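You operate a simulated robot arm through the tools that you are given. There is no shell and no other tool.

Carry out the task below with a simulated two-armed robot. There is one attempt and no reset: what you move stays moved.

## Task
Empty the older bag of sugar into the wide jar and seal it. Set down upright: what you pick out.

It is judged by the outcome, as a careful person would: the job done as asked, and still so three seconds after it is handed in. It fails if anything else is knocked over, pushed out of place, dropped, spilled or broken. A push-on lid holds only when it is set on centred and level and pressed home; a screw cap is set on level and turned clockwise until tight.

## Robot
Two 7-joint arms with three-finger grippers on one trunk that stands fixed in place. Base frame: the origin is at the foot of the trunk, x ahead of it, y to its left, z up; the work surface is at about z = 920. Lengths are in mm, angles in rad, forces in N, time in s.
The left shoulder is at [70, 165, 1238], the right one opposite. With the tool pointing down near the work surface each hand reaches from about 380 to 880 mm from the base axis, measured 20 degrees to its own side. Payload 3.91 kg a hand.
Tool frame (each hand has its own): the origin (TCP) lies between the finger pads and is the grasp point; the fingertips stand 30 mm ahead of it; z points along the fingers, y is the line along which they close. The gripper opens to 116 mm; its body begins 73 mm behind the TCP.
Orientation is that of the tool frame in the base frame, as [roll, pitch, yaw] about the fixed x, y, z axes, in that order (R = Rz(yaw) Ry(pitch) Rx(roll)). With the fingers straight down and closing along the base's y, the tool's x points along the base's -x, its y along +y and its z along -z.

## Interface
- The arms move only by the tool jog_arm. It takes "left_steps", "right_steps" or both (then of equal length, played together; a hand with none holds still); each is a list that holds one entry, the list of rows, each a list of 6 numbers: the shift along the base's x, y, z in mm, then the turn, a rotation vector about the base's x, y, z in rad. In form: [[[tx, ty, tz, wx, wy, wz], ...]]. A call has 1 to 20 rows; each row shifts and turns the commanded pose from where the row before left it. "left_hand" and "right_hand" are, for a hand that has rows, the opening, from 0 (shut) to 1 (fully open), set as the call begins (left out, the last holds). A row lasts 0.2 s, in which the tool goes at most 50 mm and 0.15 rad; a call with a longer step from one row to the next is refused whole, and so is a gripper value outside its range. Where a pose cannot be reached the arm comes as near as it can. A force on the tool above 40 N (or 10 N above the force at the start of the call, whichever is more), or a blocked arm, ends the call early, and 0.2 s more pass. The fingers move at their own pace (about 153 mm/s each) and stop on an object; they squeeze with about 24 N. The grip force told is the motor's: it shows also when the fingers shut on nothing. Time passes only in rows, and 0.2 s behind the last, so rows that do not move let the fingers close. It gives the time, the measured TCP pose, the force on the tool (base axes), the opening and the grip force at its end, in the units of the frame above (readings bear some noise), with the torque about the TCP (base axes, N m) and any sound that the robot's microphone picked up, and new pictures: "views" is both (left out), scene, wrist or none (wrist: the cameras of the hands that moved).
- Cameras (640 x 400 px; columns grow to the right, rows downward): "scene" is now at [132.4, -34.6, 1556.1]; the picture's right is [-0.39, -0.92, 0.00], its down [-0.53, 0.22, -0.82] and it looks along [0.76, -0.32, -0.57] (base axes); focal length 230 px, centre (320, 200). "left" rides on the left gripper at [75, 17, -88] in its tool frame; the picture's right is [-0.22, 0.97, 0.00], its down [-0.70, -0.16, -0.70] and it looks along [-0.68, -0.16, 0.71] (tool axes); focal length 247 px, centre (320, 200). "right" rides on the right gripper at [52, 56, -88] in its tool frame; the picture's right is [-0.73, 0.68, 0.00], its down [-0.49, -0.52, -0.70] and it looks along [-0.48, -0.51, 0.71] (tool axes); focal length 247 px, centre (320, 200). There is no depth. A picture from a camera that has moved, and an enlarged one, comes with that camera's place and axes in the base frame and with its lens.
- move_column(by): slides the trunk up (or, below 0, down) by that many mm; the arms and the scene camera ride with it, the base frame stays. It gives what a move gives, with no picture.
- pan_tilt(pan, tilt): turns the head with the scene camera to pan (to the left, within 1.501 rad either way) and tilt (down, from -0.506 to 1.204), counted from straight ahead of the robot. It gives what a move gives, and a new picture of the scene camera.
- inspect(camera, box): a new picture of the part [left, top, right, bottom] of that camera's present view, enlarged. No time passes.
- close_job(): hands the job in; it is judged then, once.

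Places have to be worked out from the pictures, the camera data and where the tool is seen. Open the grippers and draw the arms clear of the work before you hand the job in, unless the task says otherwise.

The tools are called as a command line: name --argument value ..., lists and objects as JSON in quotes. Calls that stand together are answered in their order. jog_arm: Moves the arms, as the interface text tells. Its arguments: {"type":"object","properties":{"left_steps":{"type":"array"},"left_hand":{"type":"number"},"right_steps":{"type":"array"},"right_hand":{"type":"number"},"views":{"type":"string","enum":["both","scene","wrist","none"]}},"required":[]} The other tools are called the same way: move_column (by) moves the trunk up or down; pan_tilt (pan, tilt) turns the head that bears the scene camera; inspect (camera, box) takes an enlarged picture of a part of a camera's view; close_job () hands the job in.

At the start:

```text
time_s: 0.0
left_ee_pos: [510.8, -39.1, 1434.9]
left_ee_rot: [-3.141, 0.002, -3.14]
left_ft_force: [0.4, -0.3, 0.3]
left_wrist_torque: [0.0, -0.01, -0.02]
left_finger_gap: 116.0
left_gripper_force: 0.1
right_ee_pos: [509.0, -495.6, 1306.0]
right_ee_rot: [-3.141, 0.002, -3.139]
right_ft_force: [0.9, -0.5, 0.0]
right_wrist_torque: [0.02, 0.03, -0.01]
right_finger_gap: 116.0
right_gripper_force: 0.1
trunk travel left (down, up): [-775.0, 65.0]
head pan, tilt (commanded): [-0.396, 0.611]
```

scene: 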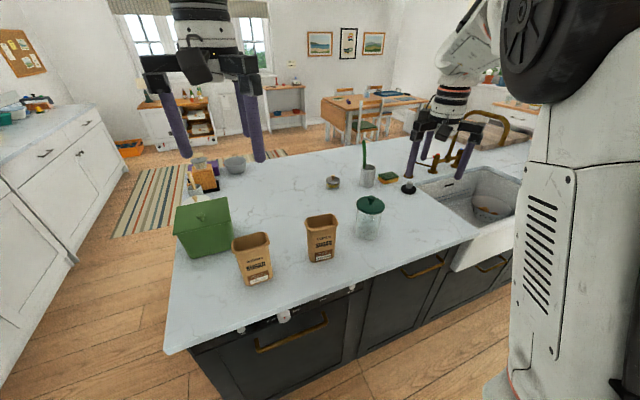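
right: 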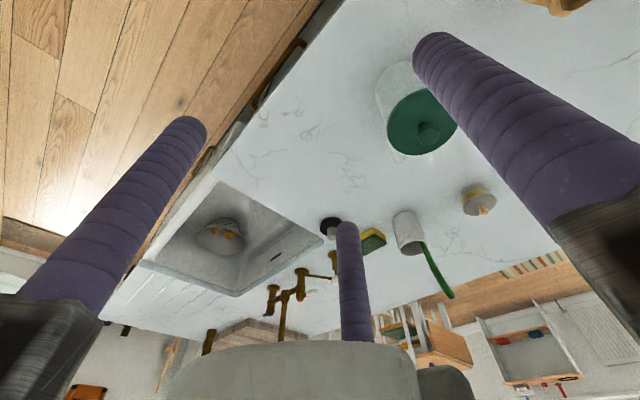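
left: 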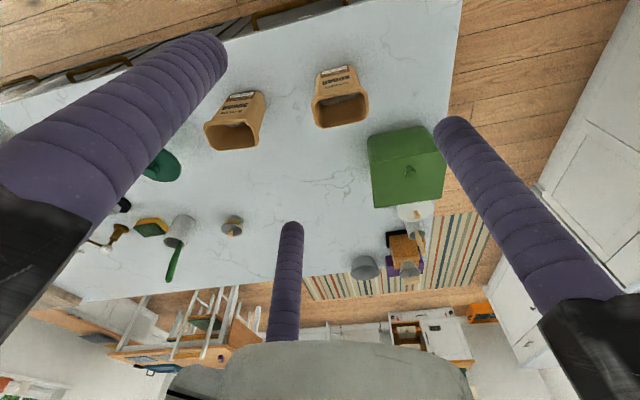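

The scene shows two open sugar bags, a jar with a green lid, a green box and some other items. I'll enlarge the views to read the bag labels and see the jar.

inspect --camera "scene" --box '[220, 200, 350, 290]'

inspect --camera "scene" --box '[320, 130, 440, 250]'

inspect --camera "scene" --box '[160, 140, 270, 270]'

inspect --camera "left" --box '[190, 50, 390, 170]'

```text
4.44 times, centred on (285, 245) of scene
camera zoom: at [132.4, -34.6, 1556.1], right [-0.39, -0.92, 0.0], down [-0.53, 0.22, -0.82], along [0.76, -0.32, -0.57], focal length 1023 px, centre (476, 0)
```

zoom: 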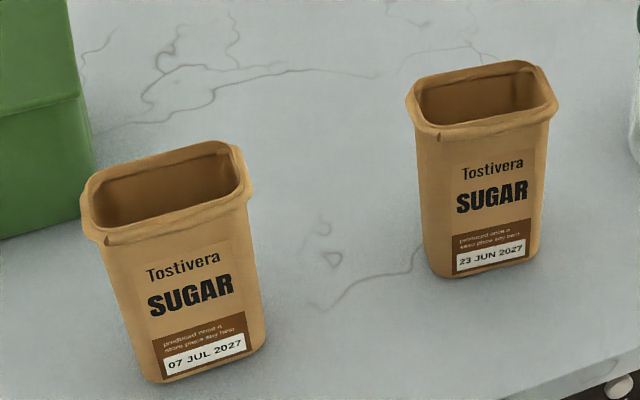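

```text
3.33 times, centred on (380, 190) of scene
camera zoom: at [132.4, -34.6, 1556.1], right [-0.39, -0.92, 0.0], down [-0.53, 0.22, -0.82], along [0.76, -0.32, -0.57], focal length 767 px, centre (120, 233)
```

zoom: 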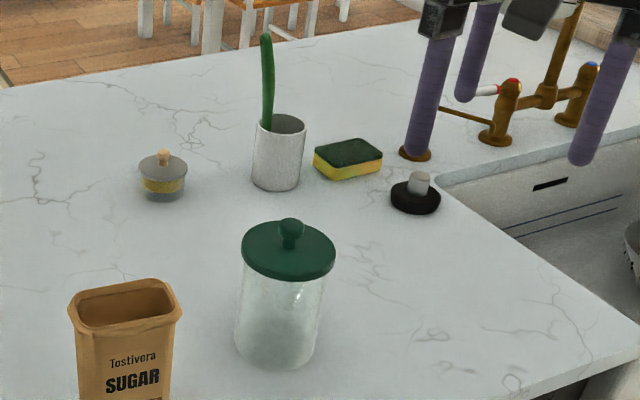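

```text
3.08 times, centred on (215, 205) of scene
camera zoom: at [132.4, -34.6, 1556.1], right [-0.39, -0.92, 0.0], down [-0.53, 0.22, -0.82], along [0.76, -0.32, -0.57], focal length 708 px, centre (643, 185)
```

zoom: 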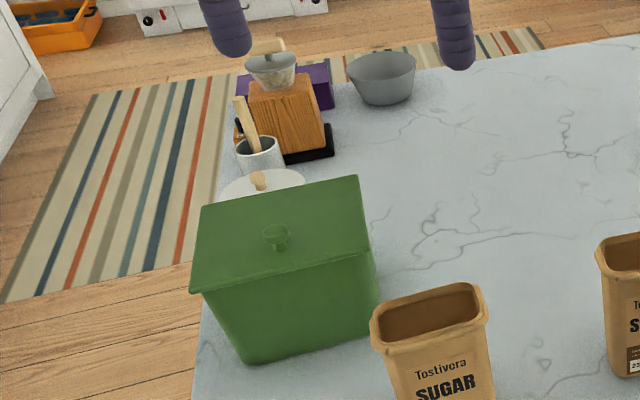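

```text
3.20 times, centred on (290, 110) of left
camera zoom: at [437.5, -22.0, 1523.3], right [0.22, 0.97, 0.0], down [0.7, -0.16, 0.7], along [0.68, -0.16, -0.71], focal length 790 px, centre (416, 488)
```

zoom: 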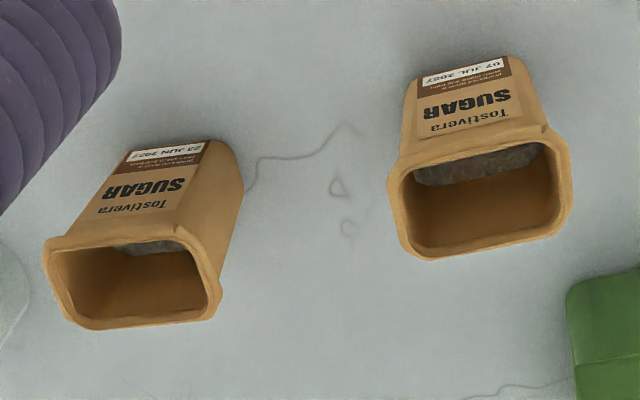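

The right-hand bag seems to read 23 JUN 2027 and the left one 07 JUL 2027. I'll zoom tighter to confirm the dates and the fine print, and look at the other jar-like items.

inspect --camera "scene" --box '[306, 242, 338, 262]'

inspect --camera "scene" --box '[244, 262, 276, 282]'

inspect --camera "scene" --box '[345, 190, 393, 245]'

inspect --camera "right" --box '[360, 50, 500, 170]'

inspect --camera "left" --box '[340, 180, 450, 290]'

inspect --camera "right" --box '[370, 160, 520, 300]'

```text
16.00 times, centred on (322, 252) of scene
camera zoom: at [132.4, -34.6, 1556.1], right [-0.39, -0.92, 0.0], down [-0.53, 0.22, -0.82], along [0.76, -0.32, -0.57], focal length 3683 px, centre (288, -632)
```

zoom: 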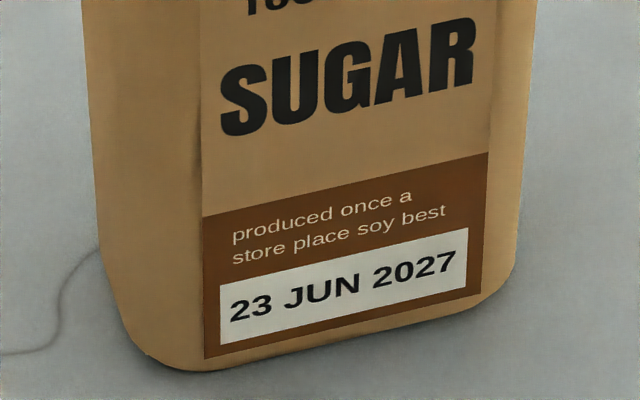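

```text
16.00 times, centred on (260, 272) of scene
camera zoom: at [132.4, -34.6, 1556.1], right [-0.39, -0.92, 0.0], down [-0.53, 0.22, -0.82], along [0.76, -0.32, -0.57], focal length 3683 px, centre (1280, -952)
```

zoom: 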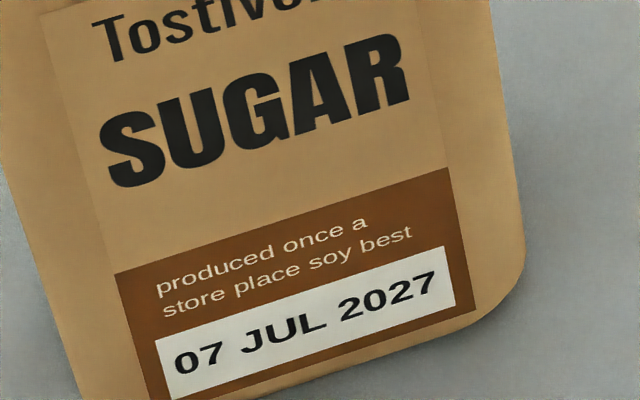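

```text
7.27 times, centred on (369, 218) of scene
camera zoom: at [132.4, -34.6, 1556.1], right [-0.39, -0.92, 0.0], down [-0.53, 0.22, -0.82], along [0.76, -0.32, -0.57], focal length 1674 px, centre (-36, 73)
```

zoom: 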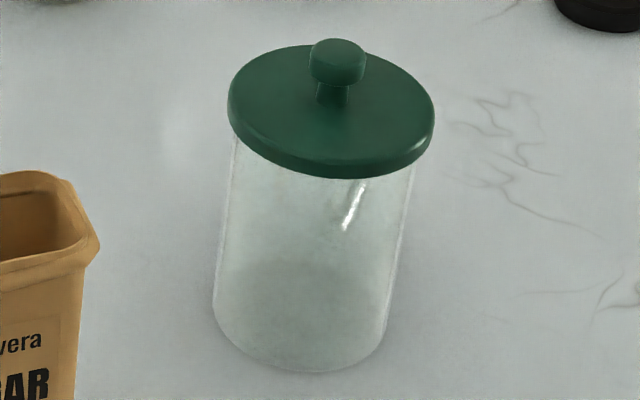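

```text
3.33 times, centred on (430, 110) of right
camera zoom: at [457.3, -439.8, 1394.3], right [0.73, 0.68, 0.0], down [0.49, -0.52, 0.7], along [0.48, -0.51, -0.71], focal length 823 px, centre (-47, 500)
```

zoom: 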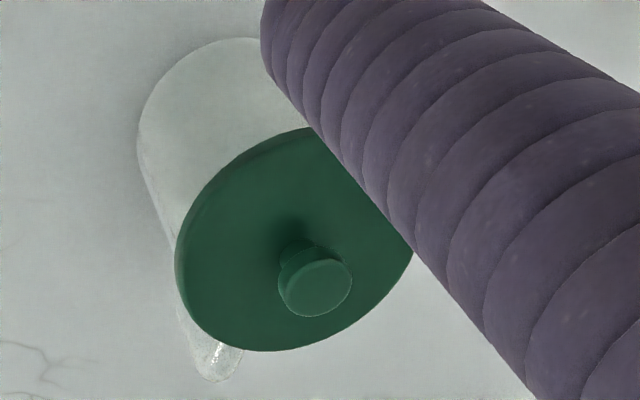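

```text
3.64 times, centred on (395, 235) of left
camera zoom: at [437.5, -22.0, 1523.3], right [0.22, 0.97, 0.0], down [0.7, -0.16, 0.7], along [0.68, -0.16, -0.71], focal length 898 px, centre (47, 73)
```

zoom: 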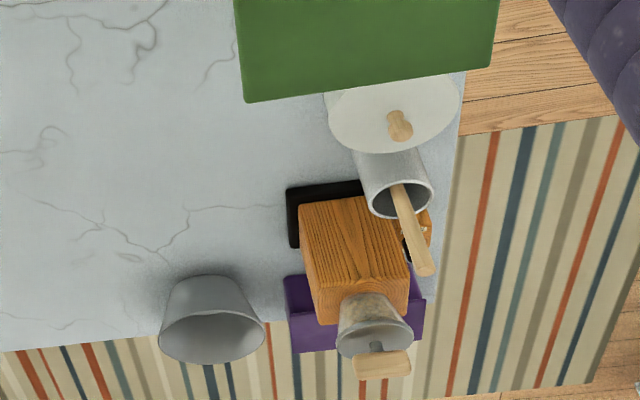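

```text
2.86 times, centred on (445, 230) of right
camera zoom: at [457.3, -439.8, 1394.3], right [0.73, 0.68, 0.0], down [0.49, -0.52, 0.7], along [0.48, -0.51, -0.71], focal length 706 px, centre (-37, 114)
```

zoom: 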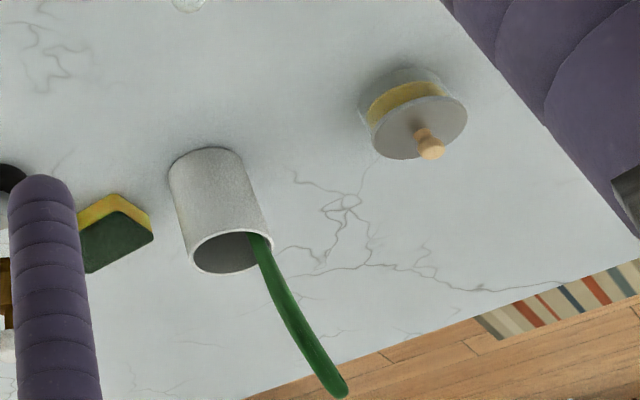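

The 23 JUN 2027 bag (right one, about x 655, y -262) is the older one; the green-lidded glass jar is near (690, -468). I'll turn the head to check for any other jar that could be "the wide jar".

pan_tilt --pan -0.9 --tilt 0.7

pan_tilt --pan 0.2 --tilt 0.7

```text
time_s: 0.9
left_ee_pos: [511.1, -40.1, 1434.7]
left_ee_rot: [-3.141, 0.0, -3.139]
left_ft_force: [-0.6, -0.1, -0.5]
left_wrist_torque: [0.01, 0.02, -0.02]
left_finger_gap: 116.1
left_gripper_force: 0.3
right_ee_pos: [509.8, -494.3, 1305.8]
right_ee_rot: [-3.141, 0.002, -3.139]
right_ft_force: [0.3, -0.2, -0.6]
right_wrist_torque: [0.01, 0.02, 0.0]
right_finger_gap: 115.8
right_gripper_force: 0.0
trunk travel left (down, up): [-775.0, 65.0]
head pan, tilt (commanded): [-0.901, 0.7]
camera scene: at [104.0, -67.1, 1548.4], right [-0.78, -0.62, 0.0], down [-0.4, 0.5, -0.76], along [0.48, -0.6, -0.64], focal length 230 px, centre (320, 200)
```

scene: 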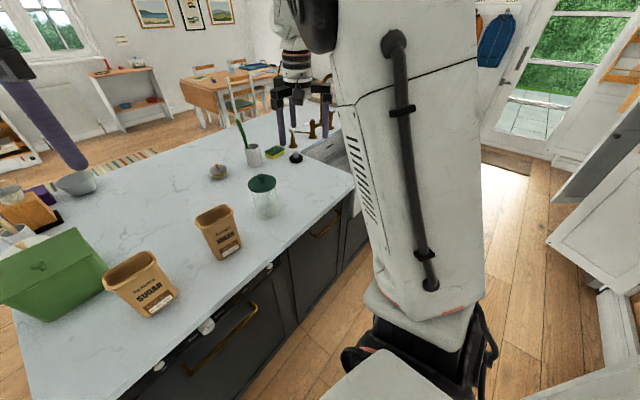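

```text
time_s: 2.3
left_ee_pos: [511.5, -41.0, 1434.1]
left_ee_rot: [-3.14, 0.002, -3.141]
left_ft_force: [-0.2, -0.6, 0.5]
left_wrist_torque: [0.0, -0.01, 0.01]
left_finger_gap: 115.9
left_gripper_force: 0.1
right_ee_pos: [508.9, -495.1, 1305.0]
right_ee_rot: [-3.14, 0.003, -3.14]
right_ft_force: [-0.1, 0.2, -0.6]
right_wrist_torque: [0.0, -0.03, -0.02]
right_finger_gap: 115.9
right_gripper_force: 0.2
trunk travel left (down, up): [-775.0, 65.0]
head pan, tilt (commanded): [0.201, 0.7]
camera scene: at [134.4, 16.3, 1548.4], right [0.2, -0.98, 0.0], down [-0.63, -0.13, -0.76], along [0.75, 0.15, -0.64], focal length 230 px, centre (320, 200)
```

scene: 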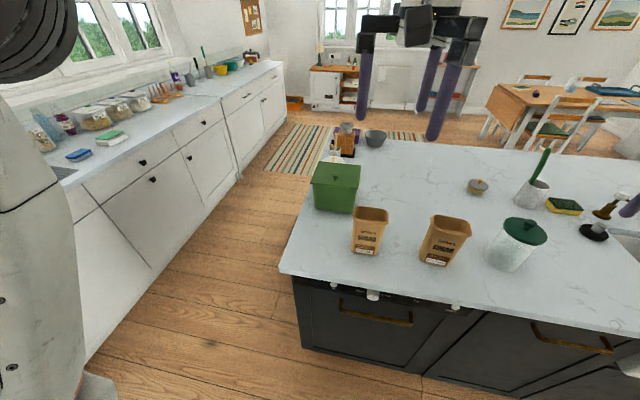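

The only reachable glass jar is the green-lidded one. I'll zoom from this second viewpoint to triangulate jar and bag.

inspect --camera "scene" --box '[480, 205, 560, 280]'

inspect --camera "scene" --box '[410, 205, 480, 275]'

inspect --camera "scene" --box '[340, 200, 400, 260]'

```text
5.33 times, centred on (520, 242) of scene
camera zoom: at [134.4, 16.3, 1548.4], right [0.2, -0.98, 0.0], down [-0.63, -0.13, -0.76], along [0.75, 0.15, -0.64], focal length 1228 px, centre (-747, -27)
```

zoom: 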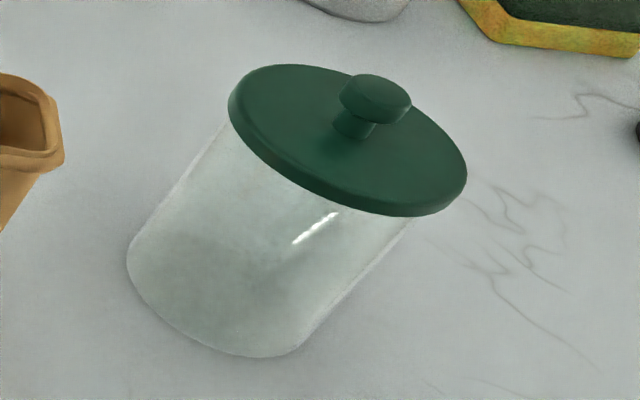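

```text
5.71 times, centred on (445, 240) of scene
camera zoom: at [134.4, 16.3, 1548.4], right [0.2, -0.98, 0.0], down [-0.63, -0.13, -0.76], along [0.75, 0.15, -0.64], focal length 1315 px, centre (-394, -29)
```

zoom: 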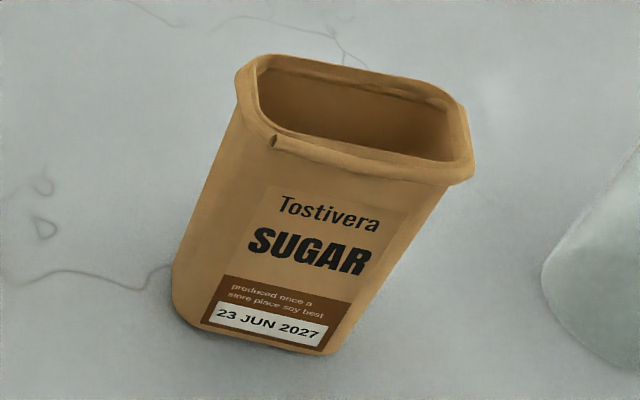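

```text
6.67 times, centred on (370, 230) of scene
camera zoom: at [134.4, 16.3, 1548.4], right [0.2, -0.98, 0.0], down [-0.63, -0.13, -0.76], along [0.75, 0.15, -0.64], focal length 1534 px, centre (-13, 0)
```

zoom: 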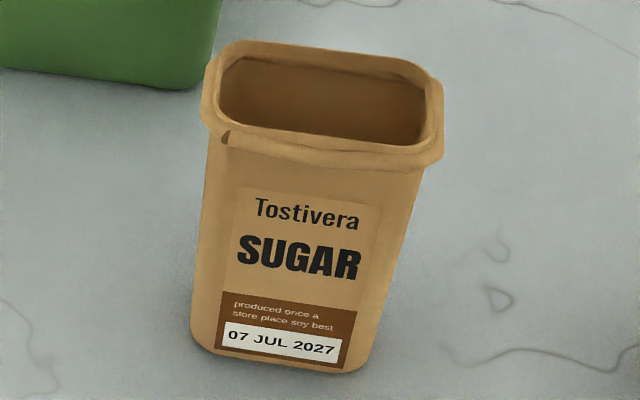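

I'll zoom more closely on the older bag's base and rim to get its yaw accurately.

inspect --camera "scene" --box '[420, 245, 460, 270]'

inspect --camera "scene" --box '[440, 210, 480, 235]'

inspect --camera "left" --box '[195, 80, 275, 160]'

```text
16.00 times, centred on (440, 258) of scene
camera zoom: at [134.4, 16.3, 1548.4], right [0.2, -0.98, 0.0], down [-0.63, -0.13, -0.76], along [0.75, 0.15, -0.64], focal length 3683 px, centre (-1600, -720)
```

zoom: 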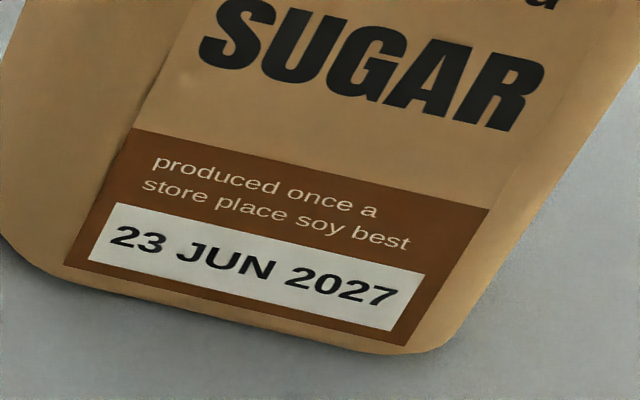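

```text
16.00 times, centred on (460, 222) of scene
camera zoom: at [134.4, 16.3, 1548.4], right [0.2, -0.98, 0.0], down [-0.63, -0.13, -0.76], along [0.75, 0.15, -0.64], focal length 3683 px, centre (-1920, -160)
```

zoom: 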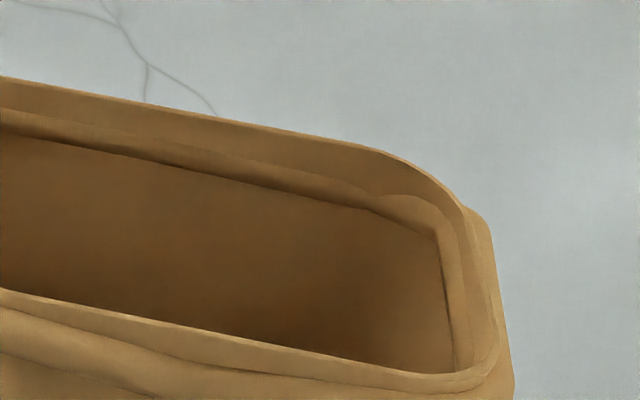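

```text
5.00 times, centred on (235, 120) of left
camera zoom: at [437.5, -22.0, 1523.3], right [0.22, 0.97, 0.0], down [0.7, -0.16, 0.7], along [0.68, -0.16, -0.71], focal length 1235 px, centre (745, 600)
```

zoom: 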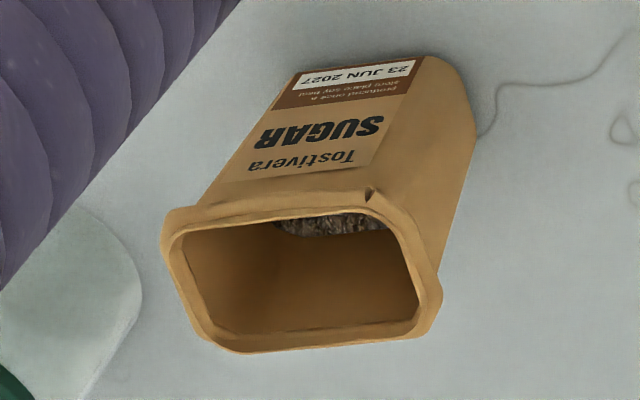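

Jar axis is at about (690, -468), lid top near z 1058, knob (about 28 mm wide) up to z≈1089; the bag spans about x 625-685, y -210 to -305, turned about -0.13 rad. First the lid: I'll point the head back at the work and bring the right hand over the knob, well above it.

pan_tilt --pan -0.45 --tilt 0.65

jog_arm --right_steps '[[[36, 5.4, -15, 0, 0, 0], [36, 5.4, -15, 0, 0, 0], [36, 5.4, -15, 0, 0, 0], [36, 5.4, -15, 0, 0, 0], [36, 5.4, -15, 0, 0, 0], [0, 0, 0, 0, 0, 0]]]' --right_hand 1.0

```text
time_s: 3.3
left_ee_pos: [511.9, -39.0, 1435.9]
left_ee_rot: [-3.141, 0.0, -3.139]
left_ft_force: [0.3, -0.1, 0.3]
left_wrist_torque: [0.01, 0.02, -0.01]
left_finger_gap: 115.9
left_gripper_force: 0.0
right_ee_pos: [510.0, -495.7, 1307.0]
right_ee_rot: [-3.141, 0.001, -3.14]
right_ft_force: [-0.8, -0.3, -0.2]
right_wrist_torque: [0.02, -0.03, 0.01]
right_finger_gap: 115.9
right_gripper_force: 0.2
trunk travel left (down, up): [-775.0, 65.0]
head pan, tilt (commanded): [-0.45, 0.649]
camera scene: at [129.3, -38.2, 1552.7], right [-0.43, -0.9, 0.0], down [-0.54, 0.26, -0.8], along [0.72, -0.35, -0.6], focal length 230 px, centre (320, 200)
```

scene: 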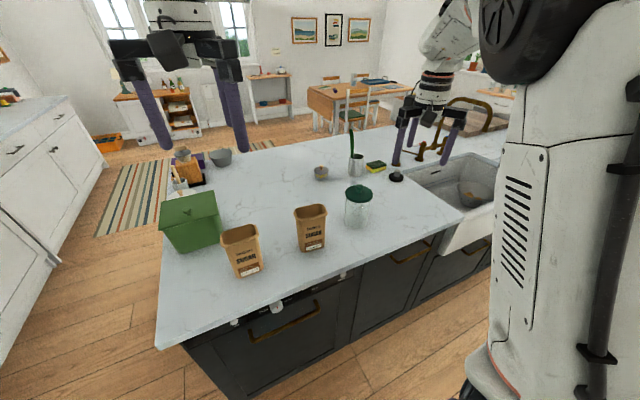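

```text
time_s: 4.7
left_ee_pos: [509.8, -37.9, 1435.6]
left_ee_rot: [-3.14, 0.0, -3.139]
left_ft_force: [0.0, 0.1, -0.3]
left_wrist_torque: [-0.02, -0.07, 0.01]
left_finger_gap: 115.8
left_gripper_force: 0.0
right_ee_pos: [689.0, -466.6, 1231.1]
right_ee_rot: [-3.141, 0.003, -3.14]
right_ft_force: [0.5, 0.9, -0.3]
right_wrist_torque: [-0.03, -0.03, 0.01]
right_finger_gap: 115.9
right_gripper_force: 0.2
trunk travel left (down, up): [-775.0, 65.0]
head pan, tilt (commanded): [-0.45, 0.649]
camera scene: at [127.8, -38.1, 1552.9], right [-0.43, -0.9, 0.0], down [-0.54, 0.26, -0.8], along [0.72, -0.35, -0.6], focal length 230 px, centre (320, 200)
camera right: at [636.3, -412.7, 1320.1], right [0.73, 0.68, 0.0], down [0.49, -0.52, 0.7], along [0.48, -0.51, -0.71], focal length 247 px, centre (320, 200)
```

scene: 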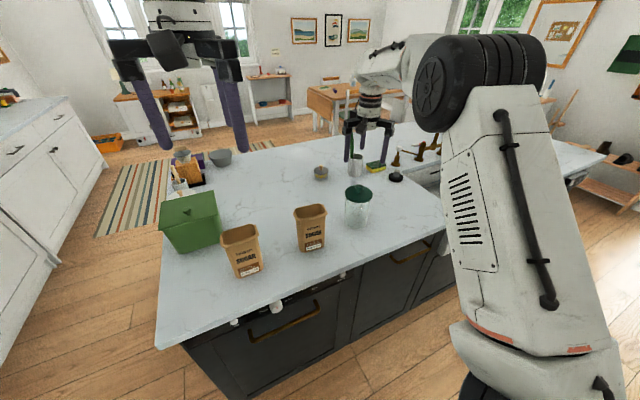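
right: 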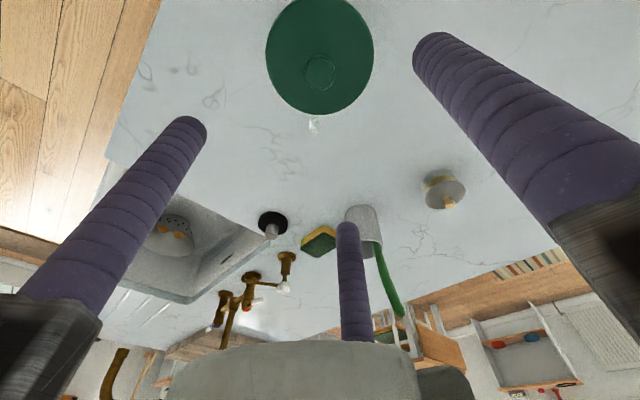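

The lid is right ahead of the tool; I'll zoom in the wrist view to centre on the knob precisely.

inspect --camera "right" --box '[240, 0, 400, 130]'

inspect --camera "scene" --box '[320, 110, 410, 235]'

```text
3.08 times, centred on (320, 65) of right
camera zoom: at [636.3, -412.7, 1320.1], right [0.73, 0.68, 0.0], down [0.49, -0.52, 0.7], along [0.48, -0.51, -0.71], focal length 760 px, centre (320, 615)
```

zoom: 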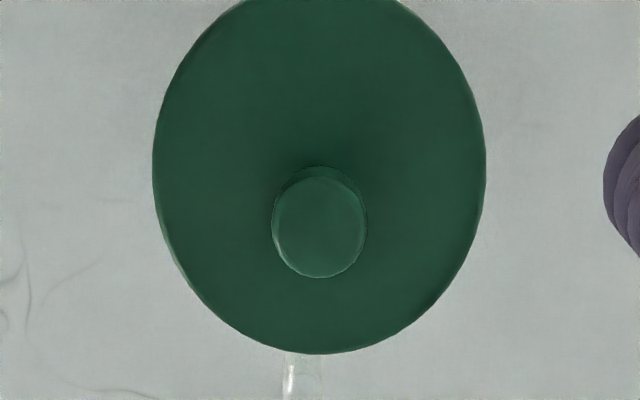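

```text
3.20 times, centred on (365, 172) of scene
camera zoom: at [127.8, -38.1, 1552.9], right [-0.43, -0.9, 0.0], down [-0.54, 0.26, -0.8], along [0.72, -0.35, -0.6], focal length 737 px, centre (176, 288)
```

zoom: 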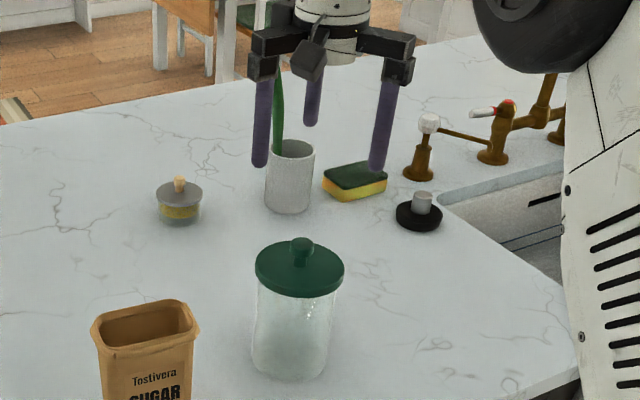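

The knob centre works out at about (687, -467), so the hand is within 2-3 mm. I'll lower to TCP z≈1097 (tips about 1067, above the lid plate) with the fingers still open.

jog_arm --right_steps '[[[-2, 0, -30, 0, 0, 0], [0, 0, -30, 0, 0, 0], [0, 0, -30, 0, 0, 0], [0, 0, -24, 0, 0, 0], [0, 0, -20, 0, 0, 0], [0, 0, 0, 0, 0, 0]]]' --right_hand 0.6

```text
time_s: 6.1
left_ee_pos: [510.9, -39.5, 1436.0]
left_ee_rot: [3.141, 0.001, -3.139]
left_ft_force: [0.5, -0.3, -0.1]
left_wrist_torque: [0.03, -0.03, 0.01]
left_finger_gap: 115.9
left_gripper_force: 0.0
right_ee_pos: [687.1, -467.1, 1097.4]
right_ee_rot: [-3.141, 0.002, -3.141]
right_ft_force: [-0.5, -0.8, 1.0]
right_wrist_torque: [0.0, -0.01, 0.03]
right_finger_gap: 69.5
right_gripper_force: 0.1
trunk travel left (down, up): [-775.0, 65.0]
head pan, tilt (commanded): [-0.45, 0.649]
camera scene: at [129.0, -38.1, 1552.8], right [-0.43, -0.9, 0.0], down [-0.54, 0.26, -0.8], along [0.72, -0.35, -0.6], focal length 230 px, centre (320, 200)
camera right: at [634.9, -412.5, 1185.1], right [0.73, 0.68, 0.0], down [0.49, -0.52, 0.7], along [0.48, -0.51, -0.71], focal length 247 px, centre (320, 200)
```

scene: 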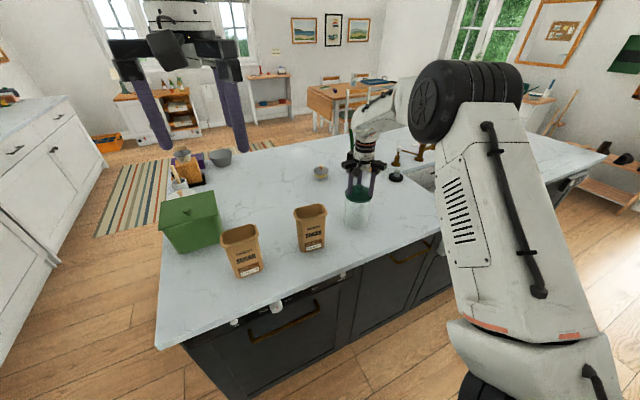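
right: 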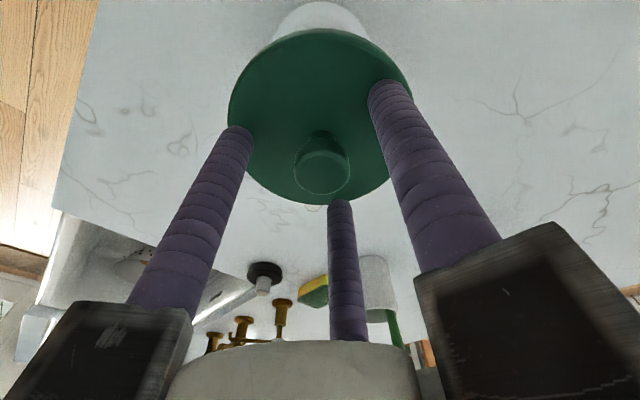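

The knob sits centred between the fingers. I'll zoom in to check the tip height over the lid plate.

inspect --camera "scene" --box '[325, 140, 405, 235]'

inspect --camera "right" --box '[220, 60, 420, 220]'

```text
4.21 times, centred on (365, 188) of scene
camera zoom: at [129.0, -38.1, 1552.8], right [-0.43, -0.9, 0.0], down [-0.54, 0.26, -0.8], along [0.72, -0.35, -0.6], focal length 969 px, centre (130, 253)
```

zoom: 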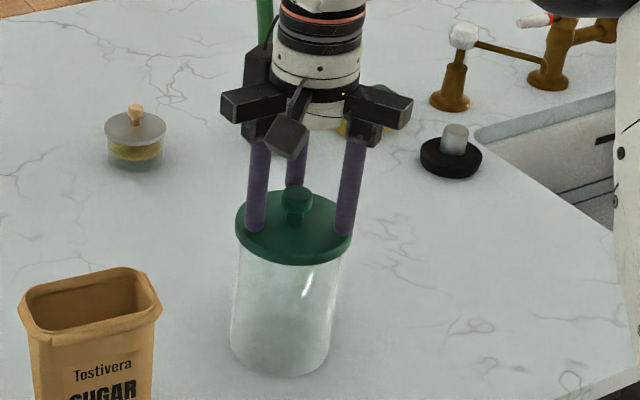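

```text
2.50 times, centred on (320, 140) of right
camera zoom: at [634.9, -412.5, 1185.1], right [0.73, 0.68, 0.0], down [0.49, -0.52, 0.7], along [0.48, -0.51, -0.71], focal length 617 px, centre (320, 350)
```

zoom: 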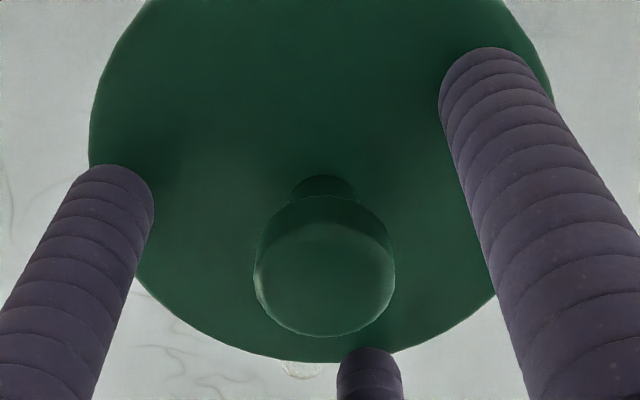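

Fingertips are just above the lid plate and surround the knob. I'll close on the knob.

jog_arm --right_steps '[[[0, 0, 0, 0, 0, 0], [0, 0, 0, 0, 0, 0], [0, 0, 0, 0, 0, 0], [0, 0, 0, 0, 0, 0]]]' --right_hand 0.0

```text
time_s: 7.1
left_ee_pos: [510.1, -39.6, 1435.1]
left_ee_rot: [-3.141, -0.001, -3.14]
left_ft_force: [-0.3, 0.3, 0.7]
left_wrist_torque: [0.0, 0.01, -0.01]
left_finger_gap: 116.2
left_gripper_force: 0.0
right_ee_pos: [687.3, -468.1, 1097.4]
right_ee_rot: [-3.141, -0.001, -3.139]
right_ft_force: [0.3, 0.8, 0.3]
right_wrist_torque: [0.03, 0.01, 0.01]
right_finger_gap: 26.6
right_gripper_force: 23.7
trunk travel left (down, up): [-775.0, 65.0]
head pan, tilt (commanded): [-0.45, 0.649]
heard: snap
camera scene: at [129.4, -38.4, 1552.7], right [-0.43, -0.9, 0.0], down [-0.54, 0.26, -0.8], along [0.72, -0.35, -0.6], focal length 230 px, centre (320, 200)
camera right: at [635.3, -412.7, 1185.0], right [0.73, 0.68, 0.0], down [0.49, -0.52, 0.7], along [0.48, -0.51, -0.71], focal length 247 px, centre (320, 200)
```

scene: 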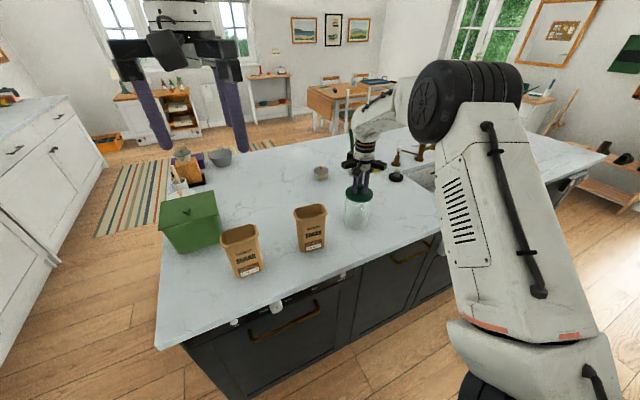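
right: 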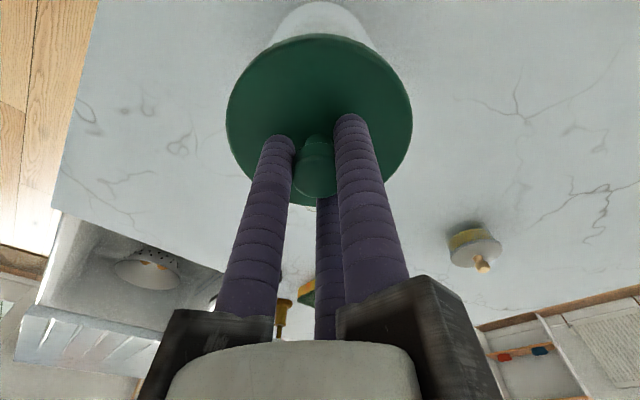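

Grip holds at 26.6 mm and a "snap" was heard, perhaps the lid loosening. I'll lift slowly and watch the force.

jog_arm --right_steps '[[[0, 0, 3, 0, 0, 0], [0, 0, 3, 0, 0, 0], [0, 0, 3, 0, 0, 0], [0, 0, 3, 0, 0, 0], [0, 0, 3, 0, 0, 0], [0, 0, 0, 0, 0, 0]]]' --right_hand 0.0

inspect --camera "scene" --box '[325, 140, 405, 235]'

```text
time_s: 8.5
left_ee_pos: [511.6, -39.7, 1434.6]
left_ee_rot: [3.141, 0.0, -3.14]
left_ft_force: [-0.4, -0.2, -0.4]
left_wrist_torque: [0.0, 0.0, -0.03]
left_finger_gap: 116.0
left_gripper_force: 0.1
right_ee_pos: [688.1, -468.1, 1111.3]
right_ee_rot: [-3.141, 0.003, -3.139]
right_ft_force: [-0.3, -0.4, -0.5]
right_wrist_torque: [0.02, -0.01, 0.03]
right_finger_gap: 26.0
right_gripper_force: 24.1
trunk travel left (down, up): [-775.0, 65.0]
head pan, tilt (commanded): [-0.45, 0.649]
camera scene: at [129.5, -38.4, 1552.7], right [-0.43, -0.9, 0.0], down [-0.54, 0.26, -0.8], along [0.72, -0.35, -0.6], focal length 230 px, centre (320, 200)
camera right: at [635.5, -413.0, 1200.3], right [0.73, 0.68, 0.0], down [0.49, -0.52, 0.7], along [0.48, -0.51, -0.71], focal length 247 px, centre (320, 200)
```

scene: 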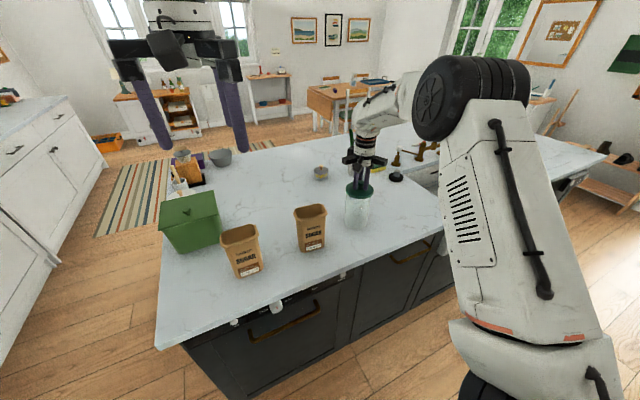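
right: 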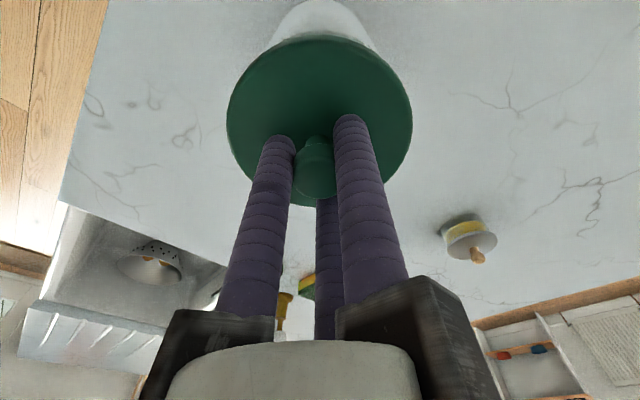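

```text
4.21 times, centred on (365, 188) of scene
camera zoom: at [129.5, -38.4, 1552.7], right [-0.43, -0.9, 0.0], down [-0.54, 0.26, -0.8], along [0.72, -0.35, -0.6], focal length 969 px, centre (130, 253)
```

zoom: 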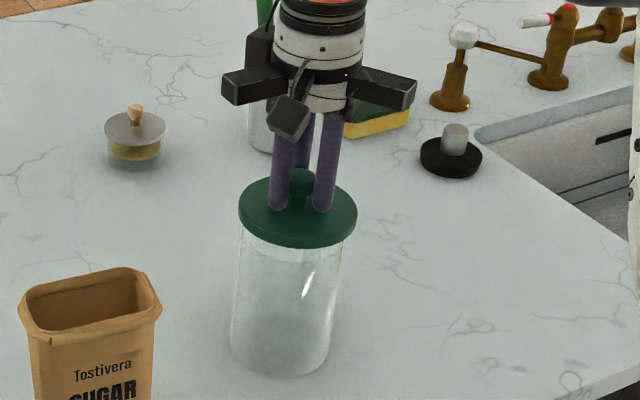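

The lid rises free while the jar stays put. I'll lift it clear and look at its underside height.

jog_arm --right_steps '[[[0, 0, 10, 0, 0, 0], [0, 0, 20, 0, 0, 0], [0, 0, 25, 0, 0, 0], [0, 0, 25, 0, 0, 0], [0, 0, 20, 0, 0, 0], [0, 0, 0, 0, 0, 0]]]' --right_hand 0.0

inspect --camera "scene" --box '[325, 110, 415, 235]'

```text
time_s: 9.9
left_ee_pos: [512.2, -39.6, 1434.1]
left_ee_rot: [3.141, -0.001, -3.14]
left_ft_force: [-0.5, 0.3, 0.4]
left_wrist_torque: [0.01, 0.03, -0.04]
left_finger_gap: 116.0
left_gripper_force: 0.1
right_ee_pos: [687.3, -467.6, 1212.9]
right_ee_rot: [3.141, 0.001, -3.14]
right_ft_force: [0.1, -0.1, -0.9]
right_wrist_torque: [0.0, 0.02, 0.0]
right_finger_gap: 25.3
right_gripper_force: 23.9
trunk travel left (down, up): [-775.0, 65.0]
head pan, tilt (commanded): [-0.45, 0.649]
camera scene: at [129.7, -38.5, 1552.7], right [-0.43, -0.9, 0.0], down [-0.54, 0.26, -0.8], along [0.72, -0.35, -0.6], focal length 230 px, centre (320, 200)
camera right: at [635.8, -413.0, 1301.0], right [0.73, 0.68, 0.0], down [0.49, -0.52, 0.7], along [0.48, -0.51, -0.71], focal length 247 px, centre (320, 200)
```

scene: 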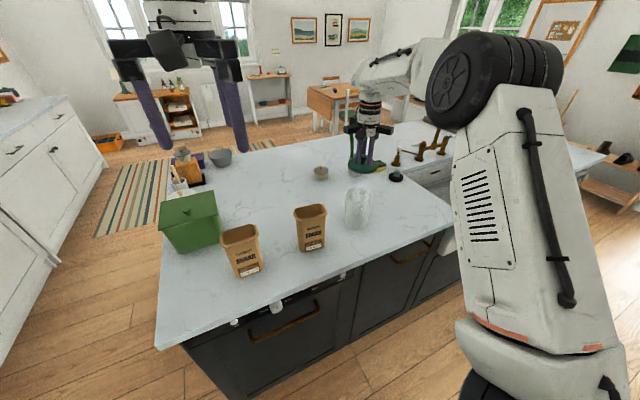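
right: 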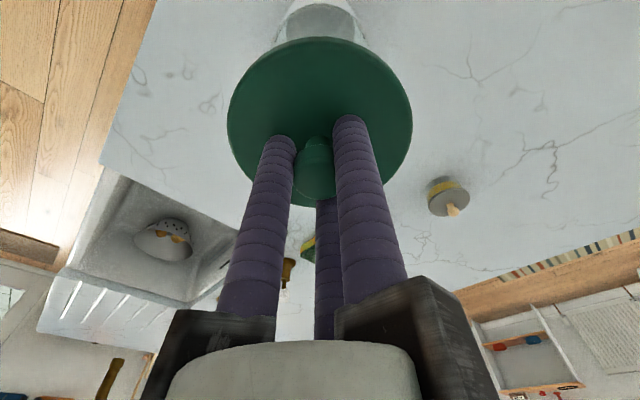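

```text
3.20 times, centred on (370, 172) of scene
camera zoom: at [129.7, -38.5, 1552.7], right [-0.43, -0.9, 0.0], down [-0.54, 0.26, -0.8], along [0.72, -0.35, -0.6], focal length 737 px, centre (160, 288)
```

zoom: 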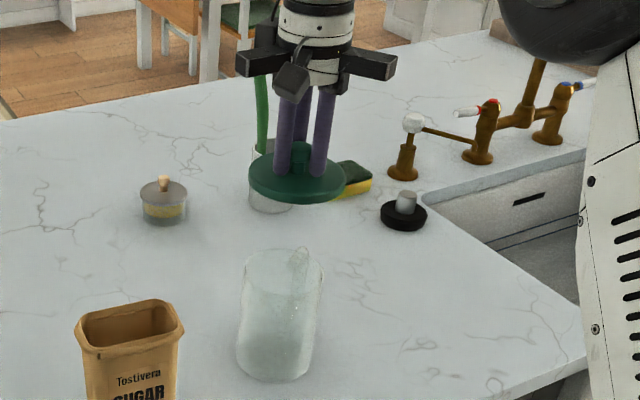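

The jar is open and steady. I'll carry the lid to a free bit of counter near (580, -560) and bring it low.

jog_arm --right_steps '[[[-21.4, -18.4, 0, 0, 0, 0], [-21.4, -18.4, 0, 0, 0, 0], [-21.4, -18.4, 0, 0, 0, 0], [-21.4, -18.4, 0, 0, 0, 0], [-21.4, -18.4, 0, 0, 0, 0], [0, 0, -30, 0, 0, 0], [0, 0, -35, 0, 0, 0], [0, 0, -35, 0, 0, 0], [0, 0, -35, 0, 0, 0], [0, 0, -35, 0, 0, 0], [0, 0, -30, 0, 0, 0], [0, 0, 0, 0, 0, 0]]]' --right_hand 0.0

inspect --camera "scene" --box '[340, 160, 460, 260]'

```text
time_s: 12.5
left_ee_pos: [511.0, -40.1, 1435.2]
left_ee_rot: [-3.14, 0.002, -3.139]
left_ft_force: [-0.8, -0.1, 0.5]
left_wrist_torque: [-0.02, 0.01, 0.0]
left_finger_gap: 115.9
left_gripper_force: 0.0
right_ee_pos: [579.2, -559.3, 1013.5]
right_ee_rot: [3.14, 0.001, -3.14]
right_ft_force: [0.1, 0.0, -0.4]
right_wrist_torque: [0.01, 0.0, 0.0]
right_finger_gap: 25.3
right_gripper_force: 23.9
trunk travel left (down, up): [-775.0, 65.0]
head pan, tilt (commanded): [-0.45, 0.649]
camera scene: at [129.0, -38.0, 1552.8], right [-0.43, -0.9, 0.0], down [-0.54, 0.26, -0.8], along [0.72, -0.35, -0.6], focal length 230 px, centre (320, 200)
camera right: at [527.2, -504.2, 1100.5], right [0.73, 0.68, 0.0], down [0.49, -0.52, 0.7], along [0.48, -0.51, -0.71], focal length 247 px, centre (320, 200)
```

scene: 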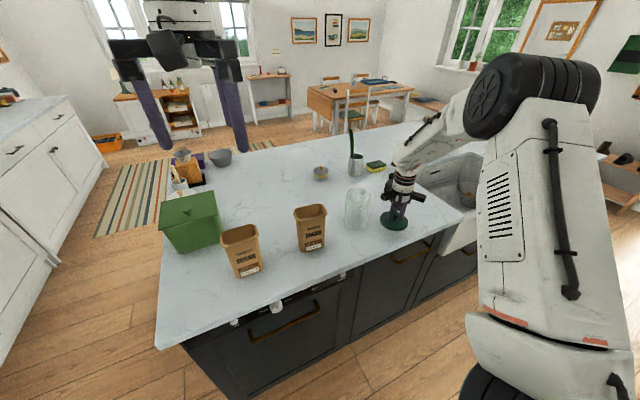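
right: 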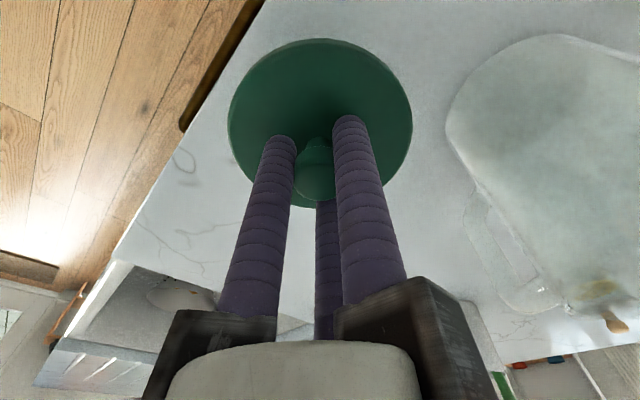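

```text
4.00 times, centred on (400, 210) of scene
camera zoom: at [129.0, -38.0, 1552.8], right [-0.43, -0.9, 0.0], down [-0.54, 0.26, -0.8], along [0.72, -0.35, -0.6], focal length 921 px, centre (0, 160)
```

zoom: 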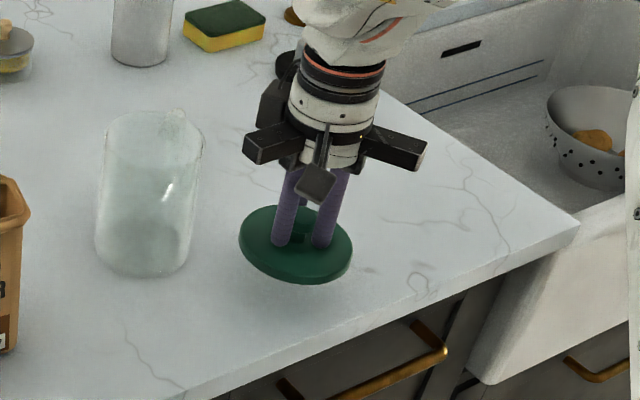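

The lid hangs level over free counter. There is a glassy feature at the far side of the jar, so I'll zoom on the jar to understand its shape.

inspect --camera "scene" --box '[335, 180, 400, 235]'

inspect --camera "right" --box '[430, 20, 640, 350]'

```text
7.27 times, centred on (368, 208) of scene
camera zoom: at [129.0, -38.0, 1552.8], right [-0.43, -0.9, 0.0], down [-0.54, 0.26, -0.8], along [0.72, -0.35, -0.6], focal length 1674 px, centre (-26, 146)
```

zoom: 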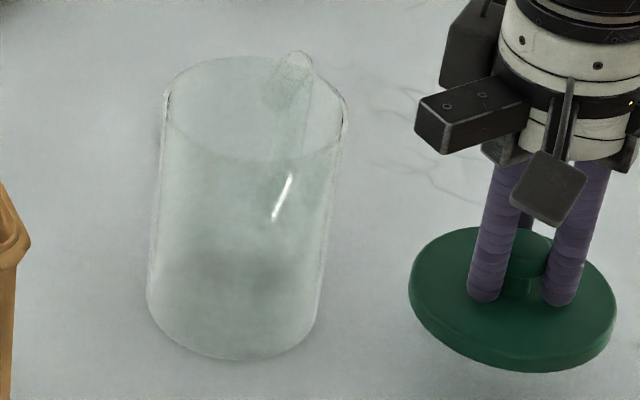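

```text
1.21 times, centred on (535, 185) of right
camera zoom: at [527.2, -504.2, 1100.5], right [0.73, 0.68, 0.0], down [0.49, -0.52, 0.7], along [0.48, -0.51, -0.71], focal length 299 px, centre (59, 218)
```

zoom: 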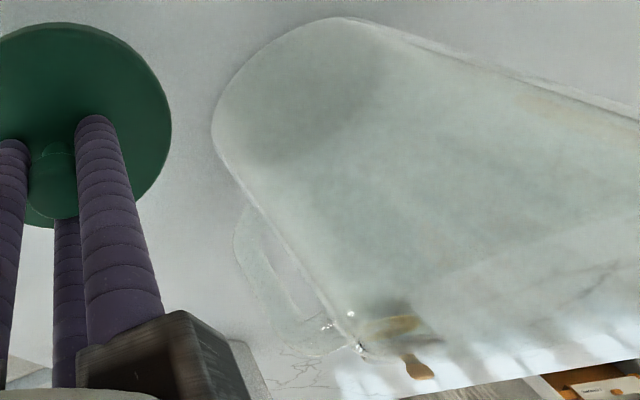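

The jar is glass with a handle on its far side (toward +x, -y), rim at about z 1050. Now I'll lower the lid in small steps towards the counter.

jog_arm --right_steps '[[[0, 0, -6, 0, 0, 0], [0, 0, -6, 0, 0, 0], [0, 0, -6, 0, 0, 0], [0, 0, -4, 0, 0, 0], [0, 0, -3, 0, 0, 0], [0, 0, -3, 0, 0, 0], [0, 0, 0, 0, 0, 0]]]' --right_hand 0.0 --views "none"

inspect --camera "scene" --box '[365, 180, 430, 240]'

```text
time_s: 14.1
left_ee_pos: [511.5, -40.5, 1434.1]
left_ee_rot: [-3.141, 0.001, -3.139]
left_ft_force: [-0.8, 0.4, -0.6]
left_wrist_torque: [0.02, 0.02, 0.01]
left_finger_gap: 116.4
left_gripper_force: 0.0
right_ee_pos: [580.4, -558.4, 982.3]
right_ee_rot: [-3.141, 0.003, -3.141]
right_ft_force: [-0.7, 0.4, -1.0]
right_wrist_torque: [-0.02, -0.01, 0.0]
right_finger_gap: 25.1
right_gripper_force: 23.5
trunk travel left (down, up): [-775.0, 65.0]
head pan, tilt (commanded): [-0.45, 0.649]
```

```text
6.67 times, centred on (398, 210) of scene
camera zoom: at [129.4, -38.5, 1552.7], right [-0.43, -0.9, 0.0], down [-0.54, 0.26, -0.8], along [0.72, -0.35, -0.6], focal length 1534 px, centre (-197, 133)
```

zoom: 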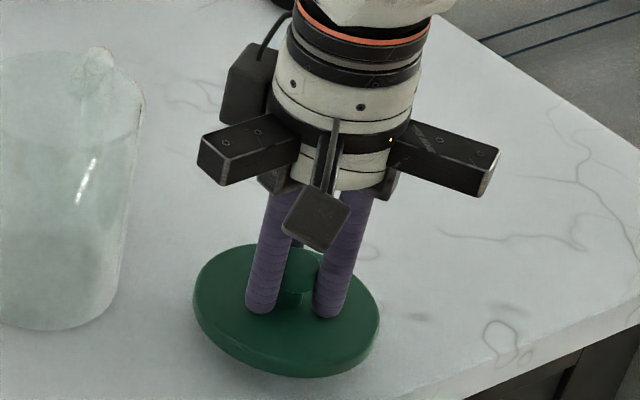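

No contact yet at TCP z 982; I'll continue down in 2 mm steps.

jog_arm --right_steps '[[[0, 0, -2, 0, 0, 0], [0, 0, -2, 0, 0, 0], [0, 0, -2, 0, 0, 0], [0, 0, -2, 0, 0, 0], [0, 0, 0, 0, 0, 0]]]' --right_hand 0.0 --views "none"

inspect --camera "scene" --box '[365, 180, 430, 240]'

```text
time_s: 15.3
left_ee_pos: [511.9, -41.5, 1435.2]
left_ee_rot: [3.14, 0.001, -3.139]
left_ft_force: [-0.6, -0.8, 0.0]
left_wrist_torque: [0.01, 0.0, -0.03]
left_finger_gap: 116.0
left_gripper_force: 0.0
right_ee_pos: [580.8, -559.1, 975.1]
right_ee_rot: [3.142, 0.001, -3.141]
right_ft_force: [-1.0, -0.3, 0.3]
right_wrist_torque: [-0.04, 0.03, -0.01]
right_finger_gap: 24.9
right_gripper_force: 23.6
trunk travel left (down, up): [-775.0, 65.0]
head pan, tilt (commanded): [-0.45, 0.649]
```

```text
6.67 times, centred on (398, 210) of scene
camera zoom: at [129.3, -38.4, 1552.7], right [-0.43, -0.9, 0.0], down [-0.54, 0.26, -0.8], along [0.72, -0.35, -0.6], focal length 1534 px, centre (-197, 133)
```

zoom: 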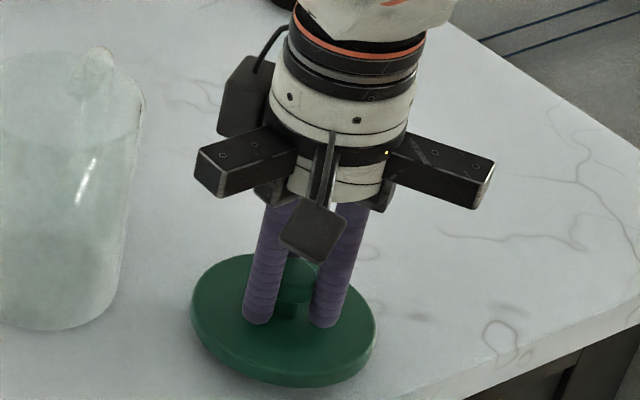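

Still no contact force; continue down gently.

jog_arm --right_steps '[[[0, 0, -2, 0, 0, 0], [0, 0, -2, 0, 0, 0], [0, 0, -2, 0, 0, 0], [0, 0, 0, 0, 0, 0]]]' --right_hand 0.0 --views "none"

inspect --camera "scene" --box '[365, 180, 430, 240]'

```text
time_s: 16.3
left_ee_pos: [511.5, -39.0, 1435.9]
left_ee_rot: [3.141, 0.0, -3.141]
left_ft_force: [-0.4, 0.4, -1.6]
left_wrist_torque: [-0.02, -0.02, -0.02]
left_finger_gap: 116.0
left_gripper_force: 0.1
right_ee_pos: [581.4, -560.8, 969.4]
right_ee_rot: [-3.141, 0.002, -3.14]
right_ft_force: [-0.6, 0.7, 0.0]
right_wrist_torque: [0.03, -0.01, 0.01]
right_finger_gap: 25.1
right_gripper_force: 23.6
trunk travel left (down, up): [-775.0, 65.0]
head pan, tilt (commanded): [-0.45, 0.649]
```

```text
6.67 times, centred on (398, 210) of scene
camera zoom: at [129.4, -38.4, 1552.7], right [-0.43, -0.9, 0.0], down [-0.54, 0.26, -0.8], along [0.72, -0.35, -0.6], focal length 1534 px, centre (-197, 133)
```

zoom: 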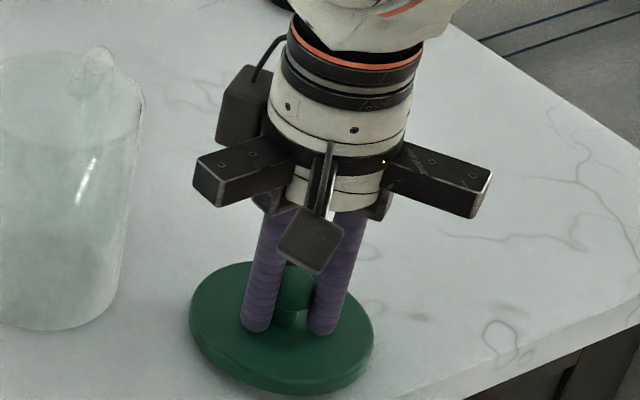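

Still free. Continue lowering in small steps until I feel contact.

jog_arm --right_steps '[[[0, 0, -2, 0, 0, 0], [0, 0, -2, 0, 0, 0], [0, 0, -2, 0, 0, 0], [0, 0, 0, 0, 0, 0]]]' --right_hand 0.0 --views "none"

```text
time_s: 17.3
left_ee_pos: [510.8, -39.9, 1435.8]
left_ee_rot: [-3.141, 0.0, -3.14]
left_ft_force: [0.7, -0.4, 0.4]
left_wrist_torque: [0.0, 0.03, 0.01]
left_finger_gap: 115.8
left_gripper_force: 0.0
right_ee_pos: [580.5, -559.6, 963.6]
right_ee_rot: [3.141, 0.002, -3.141]
right_ft_force: [-0.2, -0.3, -0.8]
right_wrist_torque: [0.01, -0.03, 0.03]
right_finger_gap: 25.3
right_gripper_force: 24.4
trunk travel left (down, up): [-775.0, 65.0]
head pan, tilt (commanded): [-0.45, 0.649]
```

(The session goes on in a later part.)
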